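You operate a simulated robot arm through the tools that you are given. There is no shell and no other tool.

The job below is to be done with a simulated two-armed robot. You get a single attempt, and the scene is never put back.

JOB
Switch the press on, light its lamp, zero the counter and start the drive.
Fine: the mode dial goes to run.

Only the result counts: the job must be done as asked and must still hold three seconds after the hand-in. Knocking over, shifting, dropping, spilling or breaking anything else fails it.

ROBOT AND FRAMES
Two 7-joint arms with fingered hands on one trunk that stands fixed in place. Base frame: the origin is at the foot of the trunk, x ahead of it, y to its left, z up. Units: m, degrees, N and s.
The left shoulder is at [0.057, 0.158, 1.27], the right one opposite. With the tool pointing down near the work surface each hand reaches from about 0.42 to 0.84 m from the base axis, measured 20 degrees to its own side. Payload 4 kg a hand.
The TCP of each hand is the grasp point between the finger pads, 0.03 m short of the fingertips. In the tool frame z runs along the fingers and y along their closing line. The gripper opens to 0.104 m; its body begins 0.035 m behind the TCP. The gripper is a hand of 4 fingers: y runs from the thumb to the fingers, the wrist lies at [-0.015, -0.104, -0.178] in the tool frame, and closing takes about 1.5 s.
Orientation is that of the tool frame in the base frame, as a unit quaternion [w, x, y, z]. With the fingers straight down and the wrist toward the robot, the tool's x, y and z point along [0, 1, 0], [1, 0, 0] and [0, 0, -1] of the base frame.

CONTROLS
- The arms move only by the tool step_arm. It takes "left_plan", "right_plan" or both (then of equal length, played together; a hand with none holds still); each is a list of rows, each a list of 2 entries, a list of its own where there are three numbers: the shift along the tool's x, y, z in m, then the turn, a rotation vector about the tool's x, y, z in degrees. In form: [[[dx, dy, dz], [rx, ry, rz]], ...]. A call has 1 to 20 rows; each row is the pose to reach, as a shift and turn from the pose commanded when the call began, along the tool's axes at that moment. "left_gripper" and "right_gripper" are, for a hand that has rows, the closure in counts, from 0 (fully open) to 255 (shut), set as the call begins (left out, the last holds). Rows are played at 5 a second. More than 0.05 m and 8.6 degrees between two rows, or a gripper value outside its range, and nothing of the call is played. A pose out of reach is approached as far as the arm can. The call stops where the force on the tool passes 40 N (or 10 N more than at its start, if that is more) or the arm is blocked; 0.2 s more then pass. Each finger travels about 0.045 m/s and halts on what it meets, pressing with about 33 N; the grip force reading is that of the motor and also rises with nothing between the fingers. The clock runs only during rows and for 0.2 s after the last one: add rows that repeat a pose to give the fingers time. It gives the time, the measured TCP pose, the force on the tool (base axes), the opening and the grip force at its end, in the units of the frame above (readings bear some noise), with the torque about the TCP (base axes, N m) and any sound that the robot's microphone picked up.
- Cameras (640 x 400 px; columns grow to the right, rows downward): "scene" is now at [0.1387, 0.0294, 1.4631]; the picture's right is [0.33, -0.95, -0.00], its down [-0.34, -0.11, -0.93] and it looks along [0.88, 0.30, -0.36] (base axes); focal length 214 px, centre (320, 200). "left" rides on the left gripper at [-0.061, -0.092, -0.13] in its tool frame; the picture's right is [-0.81, -0.28, 0.52], its down [0.53, -0.71, 0.46] and it looks along [0.24, 0.64, 0.72] (tool axes); focal length 275 px, centre (320, 200). "right" rides on the right gripper at [0.061, -0.092, -0.13] in its tool frame; the picture's right is [-0.81, 0.27, -0.52], its down [-0.53, -0.71, 0.46] and it looks along [-0.24, 0.64, 0.73] (tool axes); focal length 275 px, centre (320, 200). There is no depth. A picture from a camera that has moved, and an enlarged one, comes with that camera's place and axes in the base frame and with its lens.
- camera(camera): a new picture of that camera. It takes no simulated time.
- slide_trunk(by): moves the trunk up (or, below 0, down) by that many m; the arms and the scene camera ride with it, the base frame stays. It gives what a move gives, with no picture.
- grasp_type(shape, hand): the hand has 4 fingers and takes this shape, open, in about a second: jaw (thumb against the fingers, like two jaws); tri (thumb and two fingers); tip (a fingertip pinch); poke (one finger out to press); point (the index stretched); flat (the hand flat); cup (the hand cupped); fist (a fist). The gripper value then closes the fingers along that shape, each until it touches; the sizes above hold for jaw. It gives what a move gives, with no picture.
- aim_head(pan, tilt): turns the head with the scene camera to pan (to the left, within 80 degrees either way) and tilt (down, from -29 to 69), counted from straight ahead of the robot. It gives what a move gives.
- zoom(camera, box): a new picture of the part [left, top, right, bottom] of that camera's present view, enlarged. It takes no simulated time.
- job_done(): hands the job in; it is judged then, once.

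Places have to be worked out from the pictures, the camera data and where the tool is seen. Open the grippers and draw the arms clear of the work before you hand the job in, unless the task says otherwise.

The tools are called after ">>>" as name(argument=value, ...) on one line, values as JSON. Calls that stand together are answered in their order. step_arm: Moves the arms, as the interface text tells. Its arguments: {"type":"object","properties":{"left_plan":{"type":"array","items":{"type":"array"}},"left_gripper":{"type":"number"},"right_plan":{"type":"array","items":{"type":"array"}},"right_gripper":{"type":"number"}},"required":[]} The other tools are called the same way: slide_trunk (by) moves the trunk up or down; grasp_type (shape, hand) gives the hand a shape; aim_head (pan, tilt) turns the head that bears the scene camera; camera (camera) takes a picture; zoom (camera, box) takes an enlarged picture of a part of a camera's view; job_done () hands the job in.

At the start:

```text
t: 0.0
left_tcp_pos: [0.339, 0.4072, 1.5105]
left_tcp_rot: [0.0, 0.707, 0.708, 0.0]
left_force: [-0.4, -0.1, 0.4]
left_wrist_torque: [-0.02, -0.03, -0.02]
left_opening: 0.1037
left_gripper_force: 0.2
left_shape: jaw
right_tcp_pos: [0.4528, -0.0353, 1.5133]
right_tcp_rot: [0.0, 0.707, 0.707, 0.0]
right_force: [0.1, 0.1, -0.2]
right_wrist_torque: [0.02, 0.01, -0.03]
right_opening: 0.1035
right_gripper_force: 0.1
right_shape: jaw
trunk travel left (down, up): [-0.475, 0.032]
head pan, tilt (commanded): [19.0, 20.6]
```

scene: 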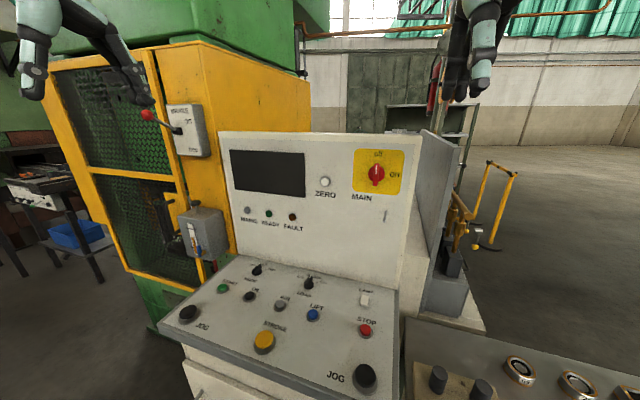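
right: 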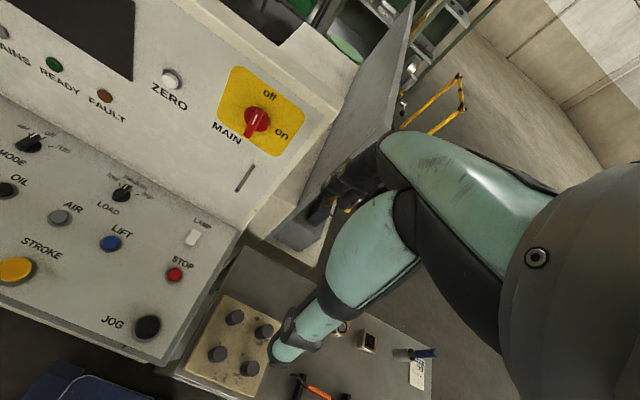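
left: 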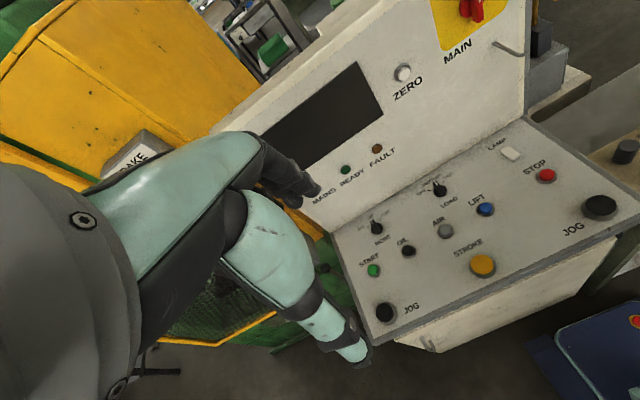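

I start by looking closely at the panel to read the labels and locate the controls.

>>> zoom(camera="scene", box=[160, 250, 400, 400])

>>> zoom(camera="scene", box=[210, 130, 420, 261])

>>> zoom(camera="scene", box=[120, 90, 280, 290])

>>> zoom(camera="left", box=[320, 120, 640, 320])

```text
2.67 times, centred on (280, 325) of scene
camera zoom: at [0.1387, 0.0294, 1.4631], right [0.33, -0.95, 0.0], down [-0.34, -0.11, -0.93], along [0.88, 0.3, -0.36], focal length 572 px, centre (427, -133)
```

zoom: 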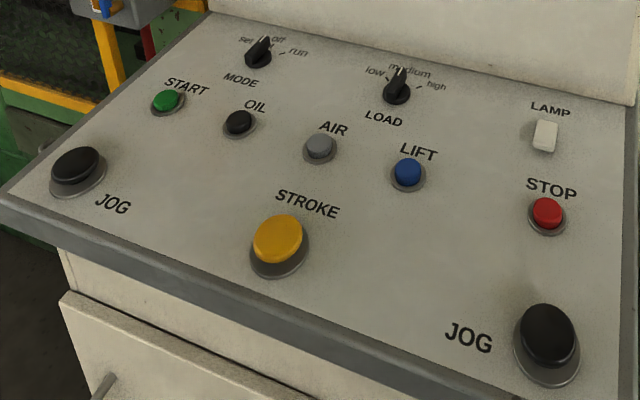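

```text
3.05 times, centred on (315, 196) of scene
camera zoom: at [0.1387, 0.0294, 1.4631], right [0.33, -0.95, 0.0], down [-0.34, -0.11, -0.93], along [0.88, 0.3, -0.36], focal length 654 px, centre (335, 214)
```

zoom: 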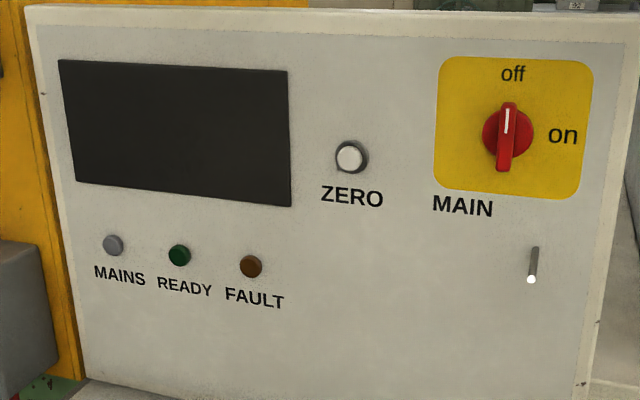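

```text
2.00 times, centred on (200, 190) of scene
camera zoom: at [0.1387, 0.0294, 1.4631], right [0.33, -0.95, 0.0], down [-0.34, -0.11, -0.93], along [0.88, 0.3, -0.36], focal length 429 px, centre (560, 220)
```

zoom: 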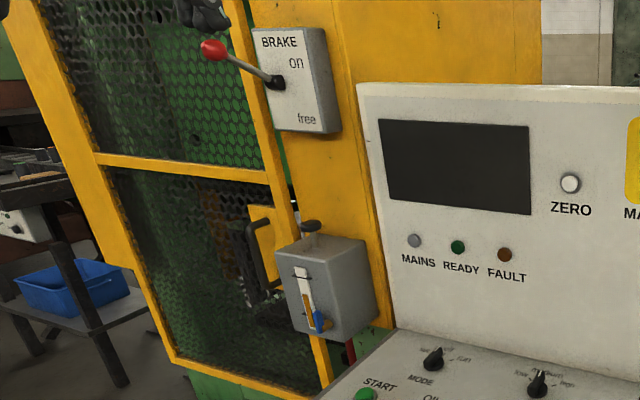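

```text
2.00 times, centred on (480, 220) of left
camera zoom: at [0.2469, 0.3447, 1.6402], right [-0.27, -0.81, -0.52], down [-0.71, 0.53, -0.46], along [0.64, 0.24, -0.72], focal length 551 px, centre (0, 160)
```

zoom: 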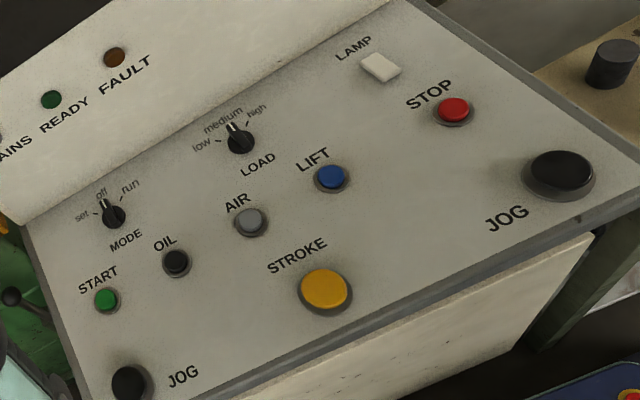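

The controls are readable. I'll aim the head around to see the rest of the scene (brake, right table, blue item) before moving.

>>> aim_head(pan=0, tilt=50)

>>> camera(camera="scene")

>>> aim_head(pan=45, tilt=35)

>>> camera(camera="scene")

>>> aim_head(pan=-40, tilt=40)

>>> camera(camera="scene")

```text
t: 0.9
left_tcp_pos: [0.3199, 0.4059, 1.515]
left_tcp_rot: [0.005, 0.707, 0.707, 0.005]
left_force: [-0.3, 0.6, 0.3]
left_wrist_torque: [0.01, -0.01, 0.02]
left_opening: 0.1039
left_gripper_force: 0.1
left_shape: jaw
right_tcp_pos: [0.432, -0.0348, 1.5189]
right_tcp_rot: [0.005, 0.707, 0.707, 0.005]
right_force: [-0.5, 0.2, -0.4]
right_wrist_torque: [-0.03, -0.01, 0.0]
right_opening: 0.1038
right_gripper_force: 0.0
right_shape: jaw
trunk travel left (down, up): [-0.475, 0.032]
head pan, tilt (commanded): [0.0, 50.0]
```

```text
taken
camera scene: at [0.1255, -0.0007, 1.4189], right [0.0, -1.0, 0.0], down [-0.77, 0.0, -0.63], along [0.63, 0.0, -0.77], focal length 214 px, centre (320, 200)
```

scene: 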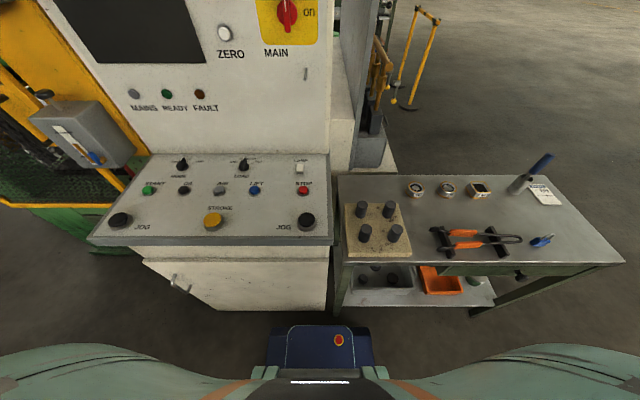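

```text
t: 2.1
left_tcp_pos: [0.3218, 0.4063, 1.5142]
left_tcp_rot: [0.004, 0.706, 0.708, 0.003]
left_force: [-1.4, -0.7, -0.1]
left_wrist_torque: [0.04, 0.02, -0.02]
left_opening: 0.1039
left_gripper_force: 0.1
left_shape: jaw
right_tcp_pos: [0.4348, -0.0357, 1.5192]
right_tcp_rot: [0.004, 0.708, 0.707, 0.004]
right_force: [0.0, -0.1, 0.0]
right_wrist_torque: [-0.01, 0.01, 0.02]
right_opening: 0.1039
right_gripper_force: 0.0
right_shape: jaw
trunk travel left (down, up): [-0.475, 0.032]
head pan, tilt (commanded): [45.0, 35.0]
```

```text
taken
camera scene: at [0.1132, 0.0615, 1.4405], right [0.71, -0.71, -0.01], down [-0.42, -0.41, -0.81], along [0.57, 0.58, -0.58], focal length 214 px, centre (320, 200)
```

scene: 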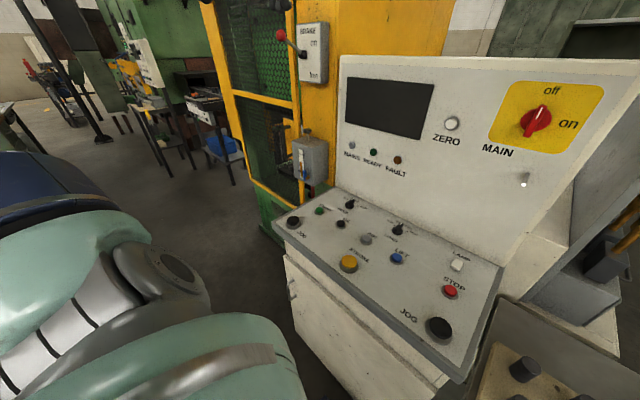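

```text
t: 3.6
left_tcp_pos: [0.3209, 0.4068, 1.5142]
left_tcp_rot: [0.004, 0.707, 0.707, 0.004]
left_force: [-0.6, -0.5, 0.1]
left_wrist_torque: [0.02, 0.02, 0.02]
left_opening: 0.1038
left_gripper_force: 0.1
left_shape: jaw
right_tcp_pos: [0.4345, -0.0351, 1.5187]
right_tcp_rot: [0.004, 0.707, 0.707, 0.004]
right_force: [0.5, -0.5, 0.2]
right_wrist_torque: [-0.01, 0.01, 0.0]
right_opening: 0.1037
right_gripper_force: 0.0
right_shape: jaw
trunk travel left (down, up): [-0.475, 0.032]
head pan, tilt (commanded): [-40.0, 40.0]
```

```text
taken
camera scene: at [0.1154, -0.0554, 1.433], right [-0.64, -0.77, 0.01], down [-0.5, 0.41, -0.76], along [0.58, -0.49, -0.65], focal length 214 px, centre (320, 200)
```

scene: 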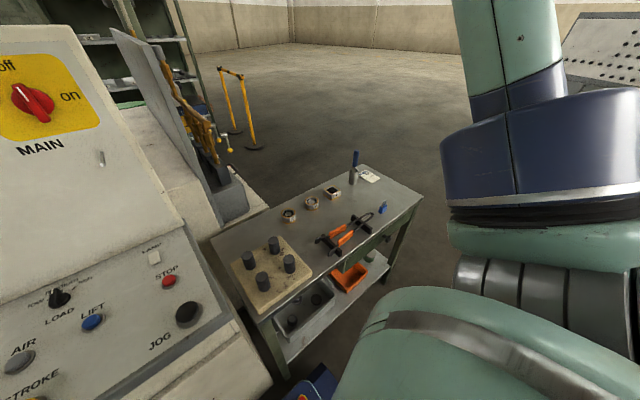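

Next I look ahead at the panel again with the head at a useful angle and zoom in on the brake box and the panel details.

>>> aim_head(pan=30, tilt=30)

>>> camera(camera="scene")

>>> zoom(camera="scene", box=[160, 60, 320, 160])

>>> zoom(camera="scene", box=[180, 200, 420, 350])

```text
t: 5.1
left_tcp_pos: [0.3211, 0.4067, 1.515]
left_tcp_rot: [0.004, 0.707, 0.708, 0.004]
left_force: [0.3, 0.4, 0.2]
left_wrist_torque: [0.0, 0.01, 0.02]
left_opening: 0.1039
left_gripper_force: 0.0
left_shape: jaw
right_tcp_pos: [0.4339, -0.0352, 1.5188]
right_tcp_rot: [0.005, 0.707, 0.707, 0.004]
right_force: [0.3, -0.2, -0.1]
right_wrist_torque: [-0.01, -0.01, 0.0]
right_opening: 0.1038
right_gripper_force: 0.1
right_shape: jaw
trunk travel left (down, up): [-0.475, 0.032]
head pan, tilt (commanded): [30.0, 30.0]
```

```text
taken
camera scene: at [0.1288, 0.0444, 1.4481], right [0.5, -0.87, -0.01], down [-0.44, -0.25, -0.86], along [0.74, 0.43, -0.51], focal length 214 px, centre (320, 200)
```

scene: 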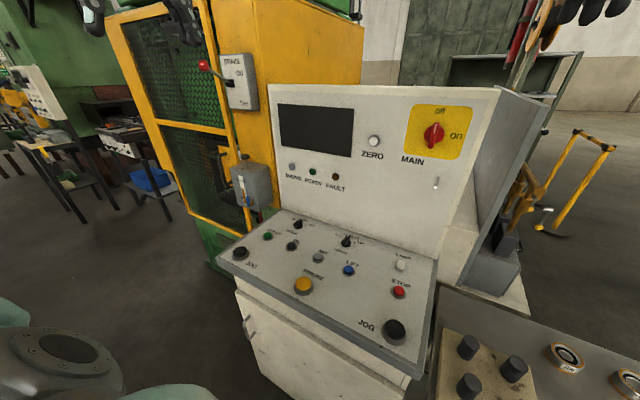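

```text
4.00 times, centred on (240, 110) of scene
camera zoom: at [0.1288, 0.0444, 1.4481], right [0.5, -0.87, -0.01], down [-0.44, -0.25, -0.86], along [0.74, 0.43, -0.51], focal length 858 px, centre (640, 560)
```

zoom: 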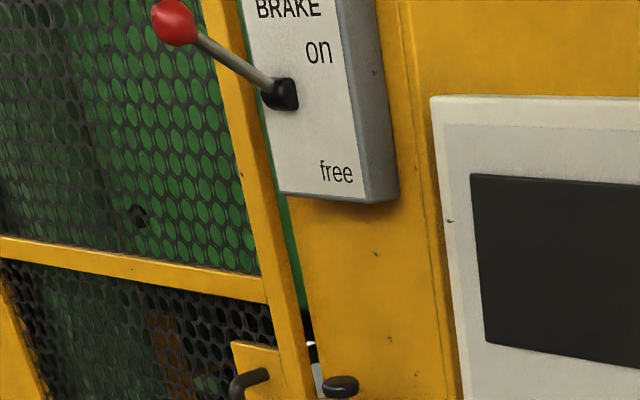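

```text
2.67 times, centred on (300, 275) of scene
camera zoom: at [0.1288, 0.0444, 1.4481], right [0.5, -0.87, -0.01], down [-0.44, -0.25, -0.86], along [0.74, 0.43, -0.51], focal length 572 px, centre (373, 0)
```

zoom: 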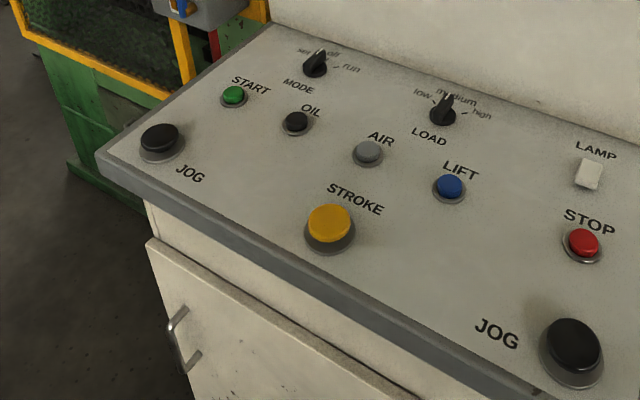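

Estimated from triangulation: MAIN knob ≈ [0.70, 0.068, 1.328], ZERO ≈ [0.72, 0.212, 1.285], MODE dial ≈ [0.648, 0.441, 0.960], START ≈ [0.554, 0.512, 0.932], LAMP ≈ [0.638, 0.064, 0.963]. I first turn the right hand to point forward with its closing line horizontal, in front of the MAIN knob but well short of it.

>>> step_arm(right_plan=[[[0.0069, 0.0077, 0.0127], [-4.619, -4.619, -4.619]], [[0.0137, 0.0153, 0.0253], [-9.238, -9.238, -9.238]], [[0.0206, 0.023, 0.038], [-13.857, -13.857, -13.857]], [[0.0275, 0.0307, 0.0507], [-18.476, -18.476, -18.476]], [[0.0343, 0.0383, 0.0633], [-23.095, -23.095, -23.095]], [[0.0412, 0.046, 0.076], [-27.714, -27.714, -27.714]], [[0.0481, 0.0537, 0.0887], [-32.333, -32.333, -32.333]], [[0.0549, 0.0613, 0.1013], [-36.952, -36.952, -36.952]], [[0.0618, 0.069, 0.114], [-41.571, -41.571, -41.571]], [[0.0687, 0.0767, 0.1267], [-46.19, -46.19, -46.19]], [[0.0755, 0.0843, 0.1393], [-50.809, -50.809, -50.809]], [[0.0824, 0.092, 0.152], [-55.428, -55.428, -55.428]], [[0.0893, 0.0997, 0.1647], [-60.047, -60.047, -60.047]], [[0.0961, 0.1073, 0.1773], [-64.666, -64.666, -64.666]], [[0.103, 0.115, 0.19], [-69.28, -69.28, -69.28]], [[0.103, 0.115, 0.19], [-69.28, -69.28, -69.28]]])

>>> camera(camera="scene")

>>> camera(camera="right")

```text
t: 8.5
left_tcp_pos: [0.319, 0.4078, 1.5148]
left_tcp_rot: [0.004, 0.706, 0.708, 0.005]
left_force: [0.4, 0.0, 0.6]
left_wrist_torque: [-0.04, 0.0, -0.02]
left_opening: 0.104
left_gripper_force: 0.1
left_shape: jaw
right_tcp_pos: [0.5427, 0.0626, 1.3435]
right_tcp_rot: [0.682, 0.057, 0.729, -0.001]
right_force: [-0.6, 0.7, -1.3]
right_wrist_torque: [-0.04, 0.02, -0.03]
right_opening: 0.104
right_gripper_force: 0.2
right_shape: jaw
right hand out of reach, approached as far as the arm can: row 15, 16
trunk travel left (down, up): [-0.475, 0.032]
head pan, tilt (commanded): [30.0, 30.0]
```

```text
taken
camera scene: at [0.127, 0.0454, 1.4483], right [0.5, -0.87, -0.01], down [-0.44, -0.25, -0.86], along [0.74, 0.43, -0.51], focal length 214 px, centre (320, 200)
```

scene: 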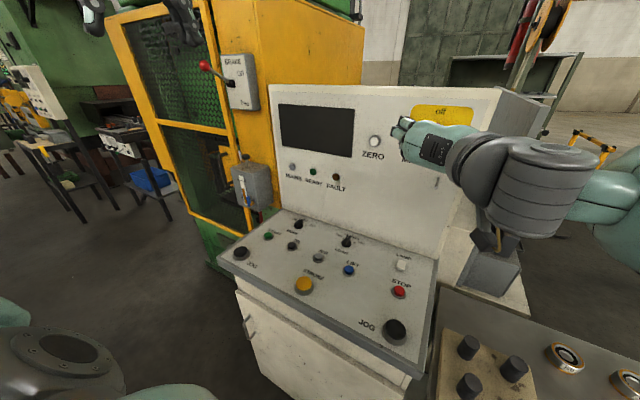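

```text
taken
camera right: at [0.4007, -0.0154, 1.2836], right [-0.44, 0.25, 0.86], down [0.43, -0.79, 0.44], along [0.79, 0.56, 0.24], focal length 275 px, centre (320, 200)
```

right: 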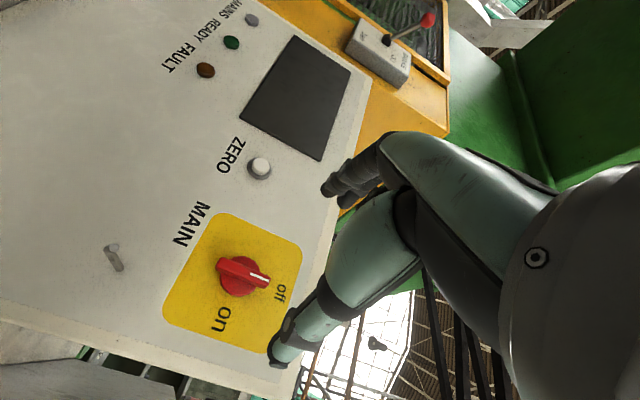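

The last row was slightly out of reach (roll/yaw a few degrees short), but the hand faces the panel. I zoom on the knob from the hand camera to see its shape and refine its position.

>>> zoom(camera="right", box=[140, 190, 340, 390])

>>> zoom(camera="scene", box=[350, 80, 510, 180])

```text
2.00 times, centred on (240, 290) of right
camera zoom: at [0.4007, -0.0154, 1.2836], right [-0.44, 0.25, 0.86], down [0.43, -0.79, 0.44], along [0.79, 0.56, 0.24], focal length 551 px, centre (480, 20)
```

zoom: 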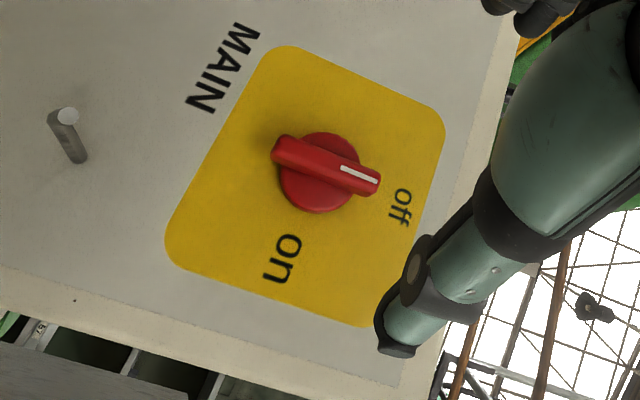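

```text
4.00 times, centred on (430, 130) of scene
camera zoom: at [0.127, 0.0454, 1.4483], right [0.5, -0.87, -0.01], down [-0.44, -0.25, -0.86], along [0.74, 0.43, -0.51], focal length 858 px, centre (-120, 480)
```

zoom: 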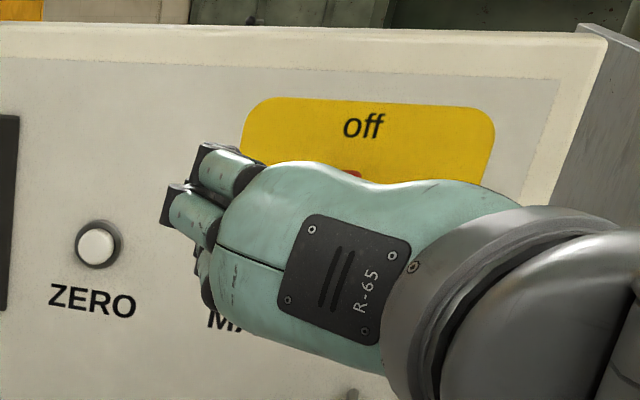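

The knob bar is clearly vertical at "off". I'll advance 6 cm along the tool axis (fingertips still ~5 cm short of the knob) and see what pose results.

>>> step_arm(right_plan=[[[0, 0, 0.02], [0, 0, 0]], [[0, 0, 0.04], [0, 0, 0]], [[0, 0, 0.06], [0, 0, 0]], [[0, 0, 0.06], [0, 0, 0]], [[0, 0, 0.06], [0, 0, 0]]])

>>> camera(camera="right")

```text
t: 9.7
left_tcp_pos: [0.321, 0.4057, 1.5151]
left_tcp_rot: [0.005, 0.707, 0.707, 0.004]
left_force: [0.0, -0.4, 0.2]
left_wrist_torque: [0.0, -0.01, 0.02]
left_opening: 0.104
left_gripper_force: 0.1
left_shape: jaw
right_tcp_pos: [0.5561, 0.0555, 1.3429]
right_tcp_rot: [0.681, 0.057, 0.73, -0.001]
right_force: [0.5, 0.0, -0.1]
right_wrist_torque: [0.04, 0.03, -0.05]
right_opening: 0.1041
right_gripper_force: 0.0
right_shape: jaw
right hand out of reach, approached as far as the arm can: row 1, 2, 3, 4, 5
trunk travel left (down, up): [-0.475, 0.032]
head pan, tilt (commanded): [30.0, 30.0]
```

```text
taken
camera right: at [0.4143, -0.0201, 1.2834], right [-0.44, 0.25, 0.87], down [0.43, -0.79, 0.44], along [0.79, 0.56, 0.24], focal length 275 px, centre (320, 200)
```

right: 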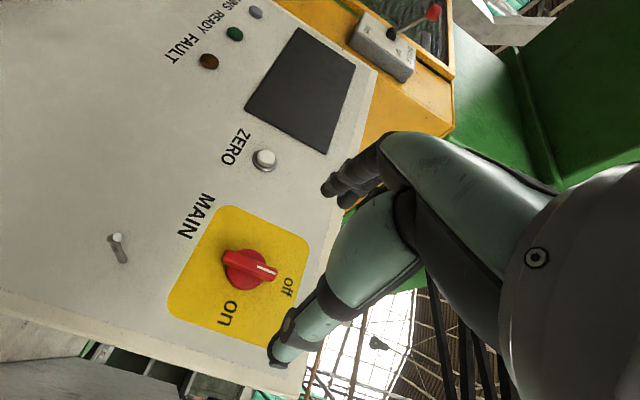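

The arm is at a wrist limit with the closing line fully horizontal. Rolling the hand clockwise (the same direction the knob will turn) frees it, so I roll by +20° and check which pose the arm takes.

>>> step_arm(right_plan=[[[0, 0, 0], [0, 0, 7]], [[0, 0, 0], [0, 0, 14]], [[0, 0, 0], [0, 0, 20]], [[0, 0, 0], [0, 0, 20]], [[0, 0, 0], [0, 0, 20]]])

>>> camera(camera="right")

```text
t: 10.9
left_tcp_pos: [0.3212, 0.4087, 1.5145]
left_tcp_rot: [0.005, 0.706, 0.708, 0.004]
left_force: [-0.4, -0.4, 0.2]
left_wrist_torque: [-0.03, 0.0, 0.02]
left_opening: 0.1039
left_gripper_force: 0.1
left_shape: jaw
right_tcp_pos: [0.5412, 0.0556, 1.3251]
right_tcp_rot: [0.62, 0.087, 0.773, 0.105]
right_force: [-1.1, 0.6, 0.0]
right_wrist_torque: [0.02, 0.04, -0.02]
right_opening: 0.1041
right_gripper_force: 0.0
right_shape: jaw
right hand out of reach, approached as far as the arm can: row 1, 2, 3, 4, 5
trunk travel left (down, up): [-0.475, 0.032]
head pan, tilt (commanded): [30.0, 30.0]
```

```text
taken
camera right: at [0.3995, -0.0248, 1.2698], right [-0.33, 0.02, 0.94], down [0.56, -0.8, 0.21], along [0.76, 0.6, 0.25], focal length 275 px, centre (320, 200)
```

right: 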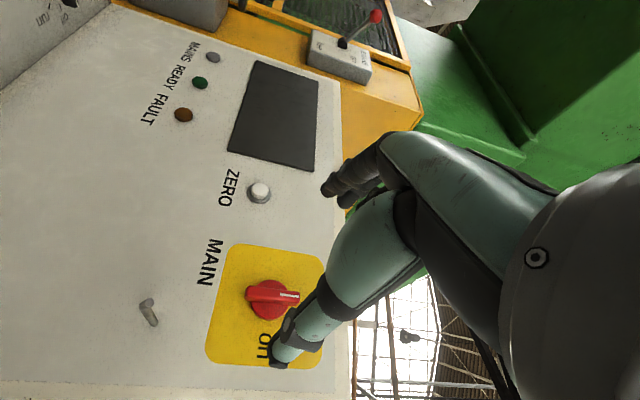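

Still limited, with the tool pitched down. I continue rolling to fingers-up/thumb-down (closing line vertical), which should be a comfortable pose and tells me how commands relate to measured poses.

>>> step_arm(right_plan=[[[0, 0, 0], [0, 0, 7.8]], [[0, 0, 0], [0, 0, 15.6]], [[0, 0, 0], [0, 0, 23.4]], [[0, 0, 0], [0, 0, 31.2]], [[0, 0, 0], [0, 0, 39]], [[0, 0, 0], [0, 0, 46.8]], [[0, 0, 0], [0, 0, 54.6]], [[0, 0, 0], [0, 0, 62.4]], [[0, 0, 0], [0, 0, 70]], [[0, 0, 0], [0, 0, 70]], [[0, 0, 0], [0, 0, 70]]])

>>> camera(camera="right")

>>> camera(camera="scene")

```text
t: 13.3
left_tcp_pos: [0.3207, 0.4048, 1.5147]
left_tcp_rot: [0.003, 0.707, 0.707, 0.004]
left_force: [0.4, 0.4, 0.0]
left_wrist_torque: [-0.01, -0.01, 0.0]
left_opening: 0.1039
left_gripper_force: 0.1
left_shape: jaw
right_tcp_pos: [0.4967, -0.2075, 1.3578]
right_tcp_rot: [0.422, 0.481, 0.623, 0.45]
right_force: [-0.3, 0.2, 0.4]
right_wrist_torque: [-0.03, -0.01, -0.02]
right_opening: 0.1039
right_gripper_force: 0.1
right_shape: jaw
right hand out of reach, approached as far as the arm can: row 1, 2, 3, 4, 5, 6, 7, 8, 9, 10, 11
trunk travel left (down, up): [-0.475, 0.032]
head pan, tilt (commanded): [30.0, 30.0]
```

```text
taken
camera right: at [0.3398, -0.1807, 1.2931], right [-0.29, -0.84, 0.46], down [0.38, -0.54, -0.75], along [0.88, -0.04, 0.48], focal length 275 px, centre (320, 200)
```

right: 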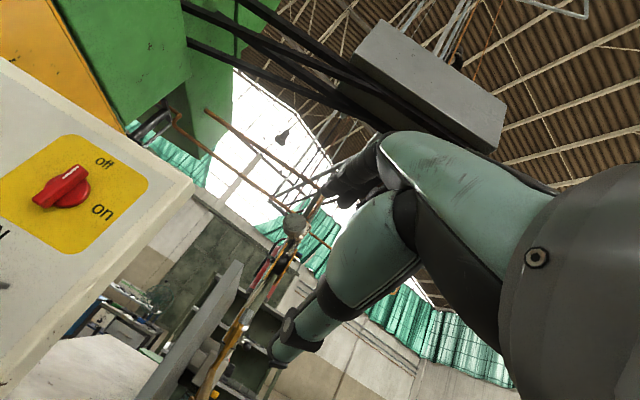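

```text
taken
camera scene: at [0.1286, 0.0427, 1.4482], right [0.5, -0.87, -0.01], down [-0.44, -0.25, -0.86], along [0.74, 0.43, -0.51], focal length 214 px, centre (320, 200)
```

scene: 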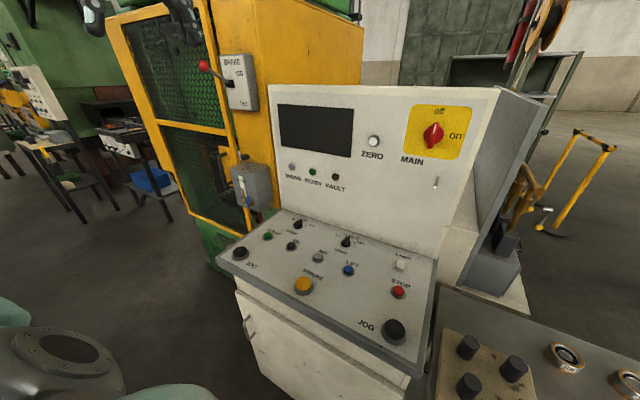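

The arm drifted to a best-effort pose; that forward-pointing pose wasn't feasible there. I send a null row to learn whether the commanded pose now equals the achieved one.

>>> step_arm(right_plan=[[[0, 0, 0], [0, 0, 0]]])

```text
t: 13.7
left_tcp_pos: [0.3202, 0.4056, 1.5133]
left_tcp_rot: [0.004, 0.706, 0.708, 0.005]
left_force: [-0.6, -0.2, -0.2]
left_wrist_torque: [0.01, -0.04, 0.01]
left_opening: 0.1041
left_gripper_force: 0.0
left_shape: jaw
right_tcp_pos: [0.4955, -0.2063, 1.3579]
right_tcp_rot: [0.423, 0.479, 0.623, 0.451]
right_force: [-0.6, 0.7, -0.1]
right_wrist_torque: [0.01, -0.03, -0.02]
right_opening: 0.104
right_gripper_force: 0.1
right_shape: jaw
trunk travel left (down, up): [-0.475, 0.032]
head pan, tilt (commanded): [30.0, 30.0]
```

The commanded pose does follow the achieved one. The hand now points forward, palm down, at y≈-0.21; I try sliding it left and forward a bit with this orientation to test reach.

>>> step_arm(right_plan=[[[0.022, 0.006, 0.016], [0, 0, 0]], [[0.044, 0.012, 0.032], [0, 0, 0]], [[0.067, 0.018, 0.048], [0, 0, 0]], [[0.089, 0.0242, 0.0634], [0, 0, 0]], [[0.089, 0.0242, 0.0634], [0, 0, 0]]])

```text
t: 14.9
left_tcp_pos: [0.3215, 0.4049, 1.5151]
left_tcp_rot: [0.004, 0.706, 0.708, 0.004]
left_force: [0.0, 0.2, -0.3]
left_wrist_torque: [0.0, -0.01, 0.03]
left_opening: 0.104
left_gripper_force: 0.0
left_shape: jaw
right_tcp_pos: [0.5137, -0.1957, 1.3636]
right_tcp_rot: [0.418, 0.473, 0.63, 0.453]
right_force: [-0.5, 0.2, 0.1]
right_wrist_torque: [0.04, -0.01, 0.02]
right_opening: 0.1042
right_gripper_force: 0.0
right_shape: jaw
right hand out of reach, approached as far as the arm can: row 1, 2, 3, 4, 5
trunk travel left (down, up): [-0.475, 0.032]
head pan, tilt (commanded): [30.0, 30.0]
```

Still at a limit. I pitch the fingers down by 35° (hand axis more level), which should bring the wrist off its limit.

>>> step_arm(right_plan=[[[0, 0, 0], [7, 0, 0]], [[0, 0, 0], [14, 0, 0]], [[0, 0, 0], [21, 0, 0]], [[0, 0, 0], [28, 0, 0]], [[0, 0, 0], [35, 0, 0]], [[0, 0, 0], [35, 0, 0]]])

>>> camera(camera="right")

```text
t: 16.3
left_tcp_pos: [0.3211, 0.4059, 1.5138]
left_tcp_rot: [0.005, 0.706, 0.708, 0.004]
left_force: [-0.8, -0.5, 0.2]
left_wrist_torque: [0.01, 0.03, 0.02]
left_opening: 0.1038
left_gripper_force: 0.1
left_shape: jaw
right_tcp_pos: [0.5149, -0.1957, 1.3644]
right_tcp_rot: [0.258, 0.585, 0.73, 0.242]
right_force: [0.5, -0.4, -0.7]
right_wrist_torque: [0.0, 0.02, 0.02]
right_opening: 0.104
right_gripper_force: 0.1
right_shape: jaw
trunk travel left (down, up): [-0.475, 0.032]
head pan, tilt (commanded): [30.0, 30.0]
```

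```text
taken
camera right: at [0.35, -0.1609, 1.3946], right [0.01, -0.76, 0.64], down [-0.12, -0.64, -0.76], along [0.99, -0.07, -0.1], focal length 275 px, centre (320, 200)
```

right: 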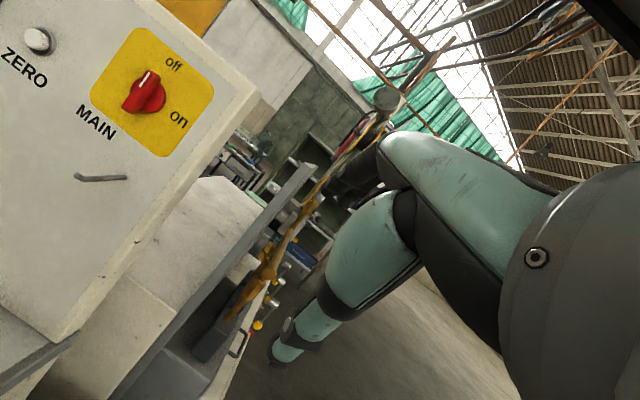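

Now it's reachable. I move the hand left ~15 cm and up 3 cm keeping this orientation, and form the poke shape to see where the finger is.

>>> step_arm(right_plan=[[[0.036, 0.0124, -0.0037], [0, 0, 0]], [[0.072, 0.0247, -0.0074], [0, 0, 0]], [[0.108, 0.037, -0.0111], [0, 0, 0]], [[0.1441, 0.0494, -0.0148], [0, 0, 0]], [[0.1441, 0.0494, -0.0148], [0, 0, 0]]])

>>> grasp_type(hand="right", shape="poke")

>>> aim_head(pan=5, tilt=20)

>>> camera(camera="scene")

>>> camera(camera="right")

```text
t: 17.5
left_tcp_pos: [0.3214, 0.4061, 1.5152]
left_tcp_rot: [0.005, 0.706, 0.708, 0.005]
left_force: [0.0, 0.0, 0.0]
left_wrist_torque: [0.03, 0.02, 0.0]
left_opening: 0.1038
left_gripper_force: 0.1
left_shape: jaw
right_tcp_pos: [0.5179, -0.0463, 1.3909]
right_tcp_rot: [0.259, 0.585, 0.729, 0.242]
right_force: [-0.1, -0.5, -1.1]
right_wrist_torque: [-0.02, 0.01, 0.03]
right_opening: 0.1041
right_gripper_force: 0.1
right_shape: jaw
trunk travel left (down, up): [-0.475, 0.032]
head pan, tilt (commanded): [30.0, 30.0]
```

```text
t: 18.4
left_tcp_pos: [0.3207, 0.4064, 1.5151]
left_tcp_rot: [0.004, 0.707, 0.708, 0.004]
left_force: [0.1, -0.3, -0.5]
left_wrist_torque: [0.0, -0.03, 0.01]
left_opening: 0.104
left_gripper_force: 0.1
left_shape: jaw
right_tcp_pos: [0.5191, -0.0447, 1.3908]
right_tcp_rot: [0.259, 0.585, 0.729, 0.243]
right_force: [-0.1, -0.2, 0.3]
right_wrist_torque: [-0.02, -0.03, -0.02]
right_opening: 0.0
right_gripper_force: 0.0
right_shape: poke
trunk travel left (down, up): [-0.475, 0.032]
head pan, tilt (commanded): [30.0, 30.0]
```

```text
t: 19.2
left_tcp_pos: [0.3215, 0.4061, 1.5147]
left_tcp_rot: [0.004, 0.707, 0.708, 0.004]
left_force: [0.1, 0.0, -0.2]
left_wrist_torque: [-0.03, -0.01, 0.04]
left_opening: 0.1039
left_gripper_force: 0.0
left_shape: jaw
right_tcp_pos: [0.5176, -0.0438, 1.392]
right_tcp_rot: [0.259, 0.584, 0.73, 0.243]
right_force: [-0.1, 0.2, 0.2]
right_wrist_torque: [-0.02, 0.01, 0.01]
right_opening: 0.0
right_gripper_force: 0.0
right_shape: poke
trunk travel left (down, up): [-0.475, 0.032]
head pan, tilt (commanded): [5.0, 20.0]
```

```text
taken
camera scene: at [0.1436, 0.0073, 1.464], right [0.09, -1.0, 0.0], down [-0.35, -0.03, -0.94], along [0.93, 0.08, -0.35], focal length 214 px, centre (320, 200)
```

scene: 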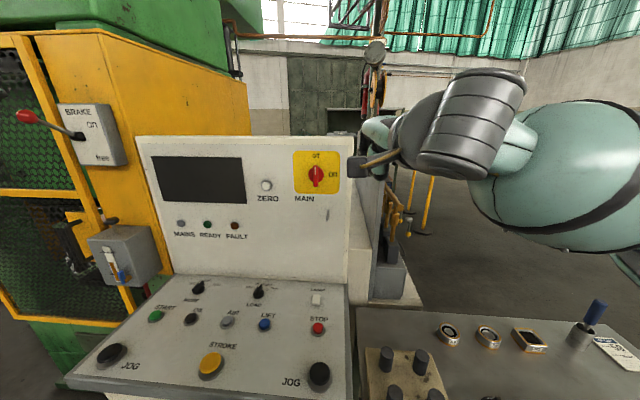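

```text
taken
camera right: at [0.3529, -0.0101, 1.4224], right [0.0, -0.76, 0.64], down [-0.12, -0.64, -0.76], along [0.99, -0.07, -0.09], focal length 275 px, centre (320, 200)
```

right: 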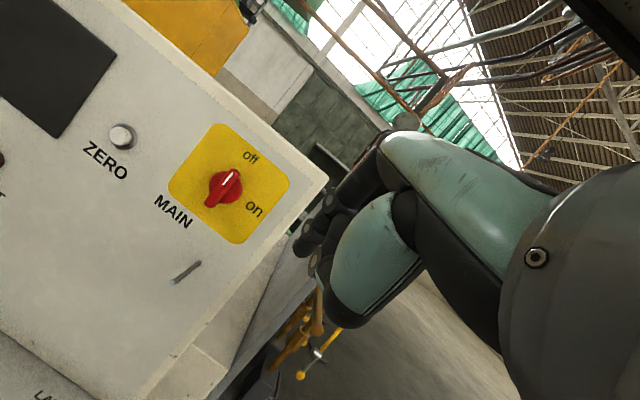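

Poke shape is formed. I zoom in to see where the extended fingertip is.

>>> zoom(camera="right", box=[230, 130, 430, 330])

>>> zoom(camera="scene", box=[280, 90, 440, 230])

```text
2.00 times, centred on (330, 230) of right
camera zoom: at [0.3529, -0.0101, 1.4224], right [0.0, -0.76, 0.64], down [-0.12, -0.64, -0.76], along [0.99, -0.07, -0.09], focal length 551 px, centre (300, 140)
```

zoom: 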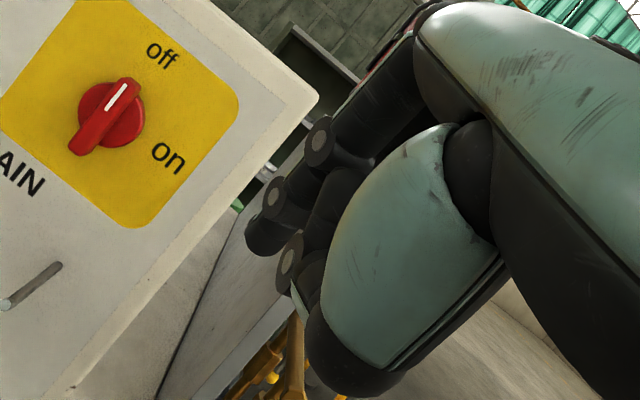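

```text
2.86 times, centred on (360, 160) of scene
camera zoom: at [0.1436, 0.0073, 1.464], right [0.09, -1.0, 0.0], down [-0.35, -0.03, -0.94], along [0.93, 0.08, -0.35], focal length 613 px, centre (206, 314)
```

zoom: 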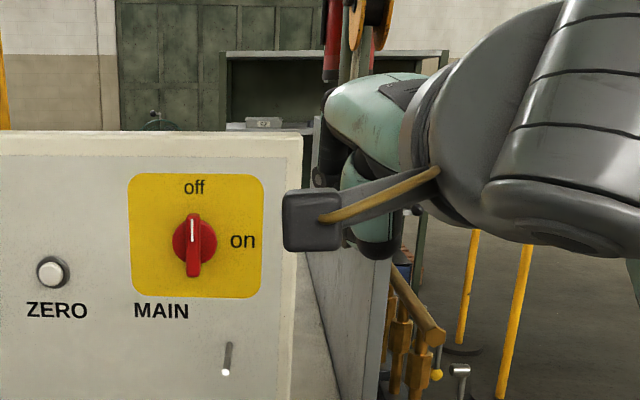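

The poke fingertip appears to sit near the tool axis ~3 cm beyond the TCP. I move the hand left/forward so the fingertip is ~4–5 cm in front of the upper-left side of the MAIN bar, then check alignment.

>>> step_arm(right_plan=[[[0.028, 0.0208, 0.0188], [0, 0, 0]], [[0.056, 0.0417, 0.0375], [0, 0, 0]], [[0.084, 0.0625, 0.0563], [0, 0, 0]], [[0.1119, 0.0834, 0.0751], [0, 0, 0]], [[0.1119, 0.0834, 0.0751], [0, 0, 0]]])

>>> camera(camera="right")

>>> zoom(camera="right", box=[160, 130, 360, 255])

>>> camera(camera="scene")

```text
t: 20.4
left_tcp_pos: [0.3208, 0.4065, 1.5146]
left_tcp_rot: [0.004, 0.706, 0.708, 0.004]
left_force: [-0.7, -0.3, 0.8]
left_wrist_torque: [0.02, 0.01, 0.01]
left_opening: 0.1039
left_gripper_force: 0.0
left_shape: jaw
right_tcp_pos: [0.6061, 0.0855, 1.3824]
right_tcp_rot: [0.26, 0.585, 0.729, 0.244]
right_force: [0.2, 0.4, 1.0]
right_wrist_torque: [-0.01, 0.02, 0.06]
right_opening: 0.0001
right_gripper_force: 0.0
right_shape: poke
trunk travel left (down, up): [-0.475, 0.032]
head pan, tilt (commanded): [5.0, 20.0]
```

```text
taken
camera right: at [0.4416, 0.1205, 1.4122], right [0.0, -0.76, 0.64], down [-0.12, -0.64, -0.76], along [0.99, -0.07, -0.09], focal length 275 px, centre (320, 200)
```

right: 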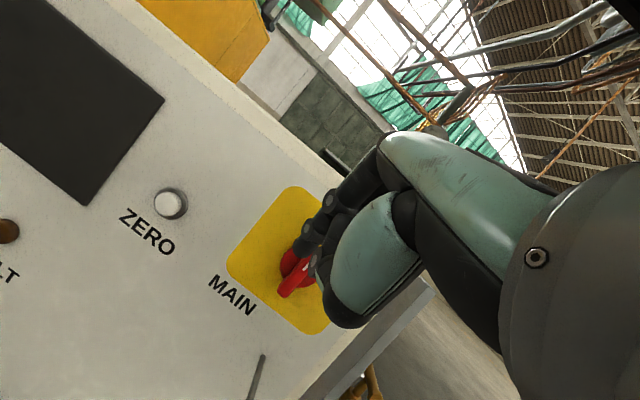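

```text
3.20 times, centred on (260, 192) of right
camera zoom: at [0.4416, 0.1205, 1.4122], right [0.0, -0.76, 0.64], down [-0.12, -0.64, -0.76], along [0.99, -0.07, -0.09], focal length 881 px, centre (512, 224)
```

zoom: 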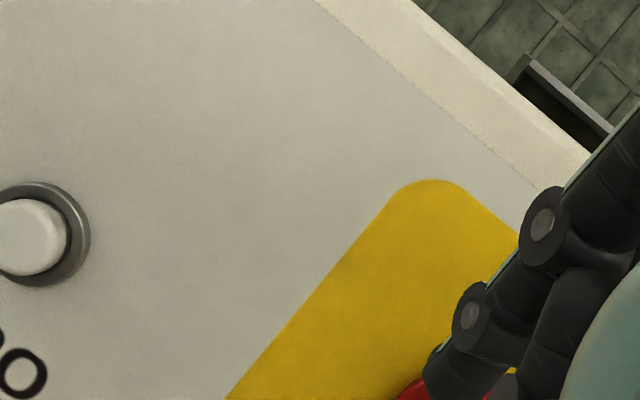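

```text
taken
camera scene: at [0.1436, 0.0068, 1.464], right [0.09, -1.0, 0.0], down [-0.35, -0.03, -0.94], along [0.93, 0.08, -0.35], focal length 214 px, centre (320, 200)
```

scene: 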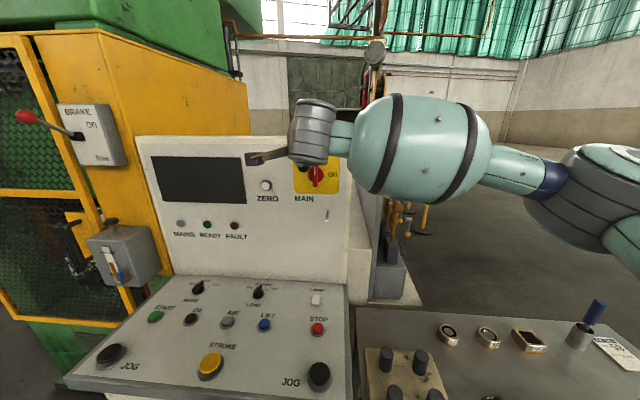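

The move worked. I zoom on the fingertip and knob in the hand camera.

>>> zoom(camera="right", box=[220, 170, 400, 350])

>>> zoom(camera="scene", box=[240, 130, 370, 220])

```text
2.22 times, centred on (310, 260) of right
camera zoom: at [0.4416, 0.1205, 1.4122], right [0.0, -0.76, 0.64], down [-0.12, -0.64, -0.76], along [0.99, -0.07, -0.09], focal length 612 px, centre (342, 67)
```

zoom: 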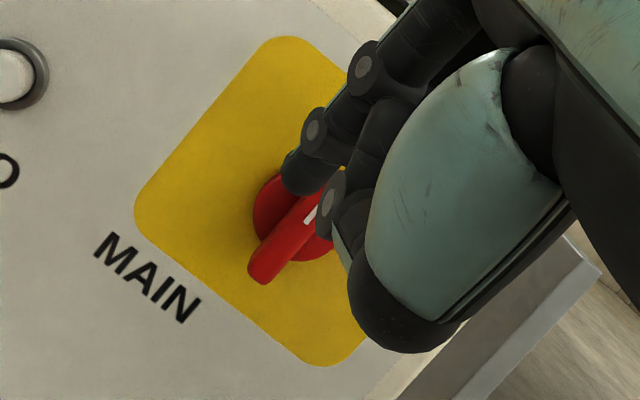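

```text
4.44 times, centred on (305, 175) of scene
camera zoom: at [0.1436, 0.0068, 1.464], right [0.09, -1.0, 0.0], down [-0.35, -0.03, -0.94], along [0.93, 0.08, -0.35], focal length 953 px, centre (387, 311)
```

zoom: 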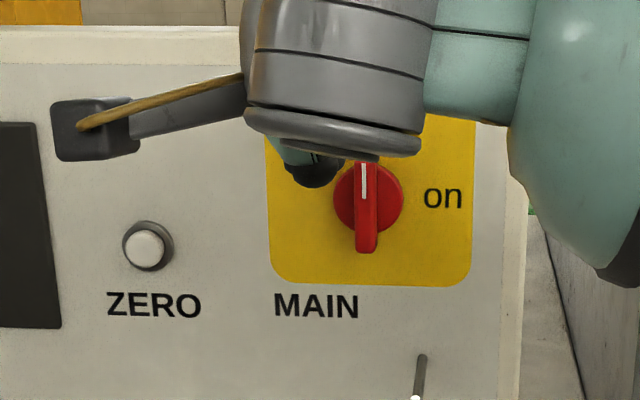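

Triangulating both views, the poke fingertip is at about tool [-0.003, 0.014, 0.06], i.e. base ≈[0.656, 0.0885, 1.347]. I shift it slightly left/down and advance so the tip is at the bar's front-face depth, left of the bar's upper half, then check.

>>> step_arm(right_plan=[[[0.0094, -0.0056, 0.0087], [0, 0, 0]], [[0.0066, 0.0053, 0.0187], [0, 0, 0]], [[0.0039, 0.0162, 0.0286], [0, 0, 0]], [[0.0012, 0.0271, 0.0386], [0, 0, 0]], [[0.0012, 0.0271, 0.0386], [0, 0, 0]]])

>>> zoom(camera="right", box=[220, 170, 400, 350])

>>> zoom(camera="scene", box=[240, 130, 370, 220])

```text
t: 21.6
left_tcp_pos: [0.3207, 0.4059, 1.5147]
left_tcp_rot: [0.004, 0.707, 0.707, 0.005]
left_force: [0.4, 0.2, 0.5]
left_wrist_torque: [-0.01, 0.0, -0.02]
left_opening: 0.1039
left_gripper_force: 0.1
left_shape: jaw
right_tcp_pos: [0.6533, 0.0941, 1.3703]
right_tcp_rot: [0.259, 0.584, 0.73, 0.243]
right_force: [-0.4, 0.6, -0.6]
right_wrist_torque: [-0.02, -0.03, 0.03]
right_opening: 0.0
right_gripper_force: 0.0
right_shape: poke
trunk travel left (down, up): [-0.475, 0.032]
head pan, tilt (commanded): [5.0, 20.0]
```

```text
2.22 times, centred on (310, 260) of right
camera zoom: at [0.4875, 0.1285, 1.4006], right [0.01, -0.76, 0.64], down [-0.12, -0.64, -0.76], along [0.99, -0.07, -0.09], focal length 612 px, centre (342, 67)
```

zoom: 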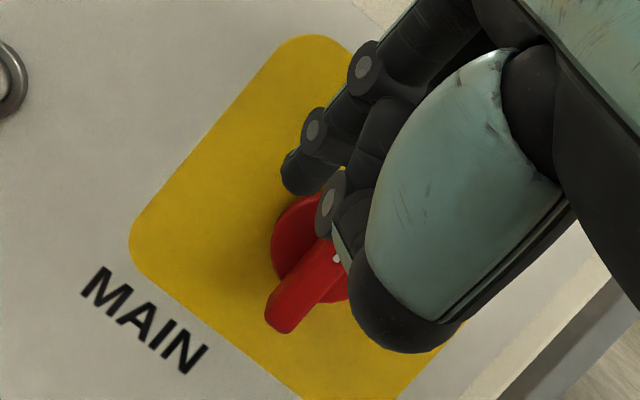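

```text
4.44 times, centred on (305, 175) of scene
camera zoom: at [0.1437, 0.0071, 1.464], right [0.09, -1.0, 0.0], down [-0.35, -0.03, -0.94], along [0.93, 0.08, -0.35], focal length 953 px, centre (387, 311)
```

zoom: 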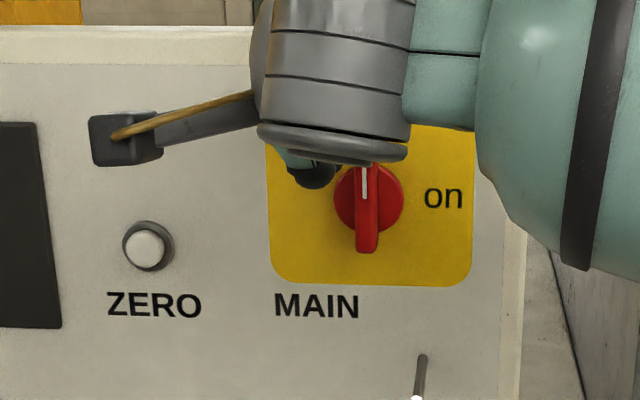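

The index tip is beside the bar, but the curled middle finger may sit in front of the bar. I zoom in more to judge that clearance.

>>> zoom(camera="right", box=[270, 210, 350, 310])

>>> zoom(camera="scene", box=[290, 150, 340, 190])

```text
4.00 times, centred on (310, 260) of right
camera zoom: at [0.4875, 0.1285, 1.4006], right [0.01, -0.76, 0.64], down [-0.12, -0.64, -0.76], along [0.99, -0.07, -0.09], focal length 1101 px, centre (360, -40)
```

zoom: 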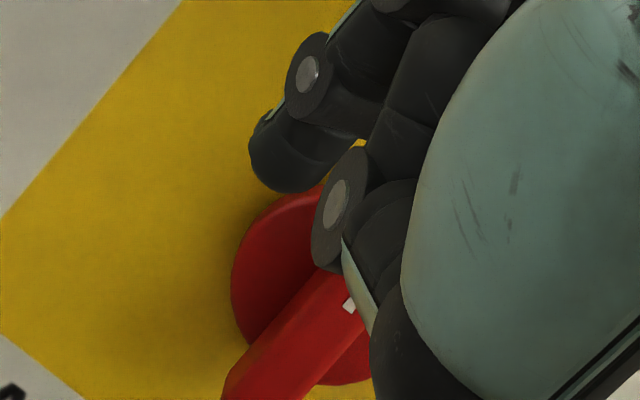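

```text
10.00 times, centred on (315, 170) of scene
camera zoom: at [0.1437, 0.0071, 1.464], right [0.09, -1.0, 0.0], down [-0.35, -0.03, -0.94], along [0.93, 0.08, -0.35], focal length 2145 px, centre (370, 500)
```

zoom: 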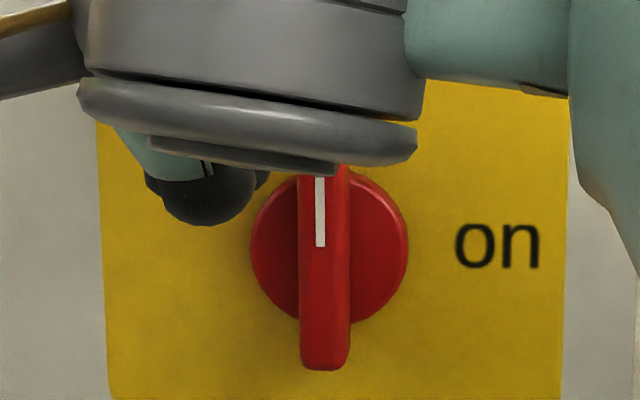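

The dark blob in the scene view is actually the thumb end, so I can't yet be sure of the tip; also the right hand's curled fingers would be in front of the bar. The left hand's index (others lie to its left) suits a rightward push better, so I retract the right hand to the side where the scene camera can see its index tip for calibration.

>>> step_arm(right_plan=[[[0.0091, -0.0363, -0.0332], [0, 0, 0]], [[-0.0252, -0.0515, -0.0524], [0, 0, 0]], [[-0.0594, -0.0666, -0.0715], [0, 0, 0]], [[-0.0937, -0.0818, -0.0907], [0, 0, 0]], [[-0.128, -0.0969, -0.1098], [0, 0, 0]], [[-0.1648, -0.1043, -0.1118], [0, 0, 0]], [[-0.2015, -0.1117, -0.1137], [0, 0, 0]], [[-0.2383, -0.119, -0.1157], [0, 0, 0]], [[-0.275, -0.1264, -0.1176], [0, 0, 0]], [[-0.275, -0.1264, -0.1176], [0, 0, 0]]])

>>> grasp_type(hand="left", shape="poke")

>>> aim_head(pan=-15, tilt=15)

>>> camera(camera="scene")

>>> camera(camera="right")

```text
t: 23.9
left_tcp_pos: [0.3229, 0.4086, 1.5133]
left_tcp_rot: [0.004, 0.707, 0.708, 0.005]
left_force: [-0.2, 0.4, 0.2]
left_wrist_torque: [0.0, -0.02, -0.01]
left_opening: 0.1038
left_gripper_force: 0.1
left_shape: jaw
right_tcp_pos: [0.5311, -0.2065, 1.4]
right_tcp_rot: [0.26, 0.584, 0.73, 0.242]
right_force: [0.2, 1.1, 0.4]
right_wrist_torque: [0.01, -0.01, 0.01]
right_opening: 0.0001
right_gripper_force: 0.1
right_shape: poke
trunk travel left (down, up): [-0.475, 0.032]
head pan, tilt (commanded): [5.0, 20.0]
```

```text
t: 24.8
left_tcp_pos: [0.3219, 0.4064, 1.514]
left_tcp_rot: [0.004, 0.707, 0.708, 0.004]
left_force: [-0.6, 0.7, -0.1]
left_wrist_torque: [0.0, 0.0, -0.02]
left_opening: 0.0002
left_gripper_force: 0.1
left_shape: poke
right_tcp_pos: [0.5299, -0.2072, 1.3999]
right_tcp_rot: [0.26, 0.585, 0.729, 0.243]
right_force: [0.1, 0.2, -0.2]
right_wrist_torque: [0.02, -0.01, -0.01]
right_opening: 0.0
right_gripper_force: 0.0
right_shape: poke
trunk travel left (down, up): [-0.475, 0.032]
head pan, tilt (commanded): [5.0, 20.0]
```

```text
t: 25.6
left_tcp_pos: [0.3211, 0.4062, 1.5143]
left_tcp_rot: [0.005, 0.706, 0.708, 0.004]
left_force: [-1.0, 0.7, -0.3]
left_wrist_torque: [0.02, -0.01, 0.02]
left_opening: 0.0002
left_gripper_force: 0.1
left_shape: poke
right_tcp_pos: [0.5305, -0.2064, 1.3995]
right_tcp_rot: [0.26, 0.584, 0.729, 0.243]
right_force: [0.2, 1.3, 0.3]
right_wrist_torque: [-0.02, 0.01, -0.03]
right_opening: 0.0
right_gripper_force: 0.0
right_shape: poke
trunk travel left (down, up): [-0.475, 0.032]
head pan, tilt (commanded): [-15.0, 15.0]
```

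```text
taken
camera scene: at [0.1411, -0.0249, 1.4722], right [-0.26, -0.97, 0.0], down [-0.26, 0.07, -0.96], along [0.93, -0.25, -0.27], focal length 214 px, centre (320, 200)
```

scene: 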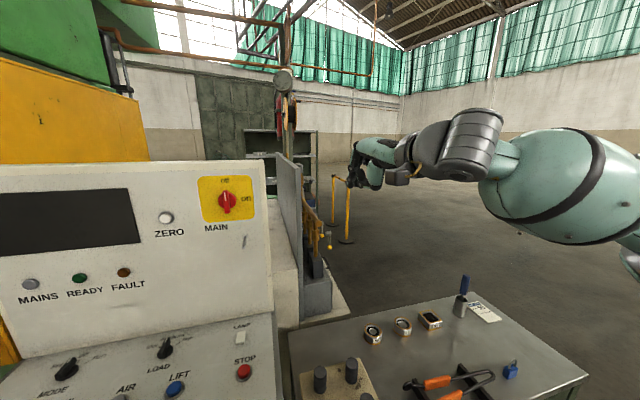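

```text
taken
camera right: at [0.3655, -0.1724, 1.4308], right [0.0, -0.76, 0.64], down [-0.12, -0.64, -0.76], along [0.99, -0.07, -0.09], focal length 275 px, centre (320, 200)
```

right: 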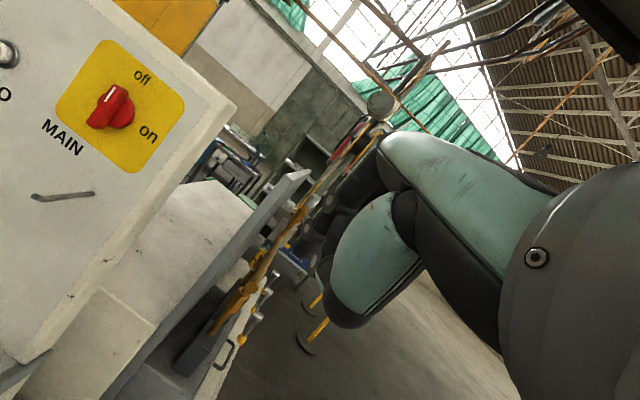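

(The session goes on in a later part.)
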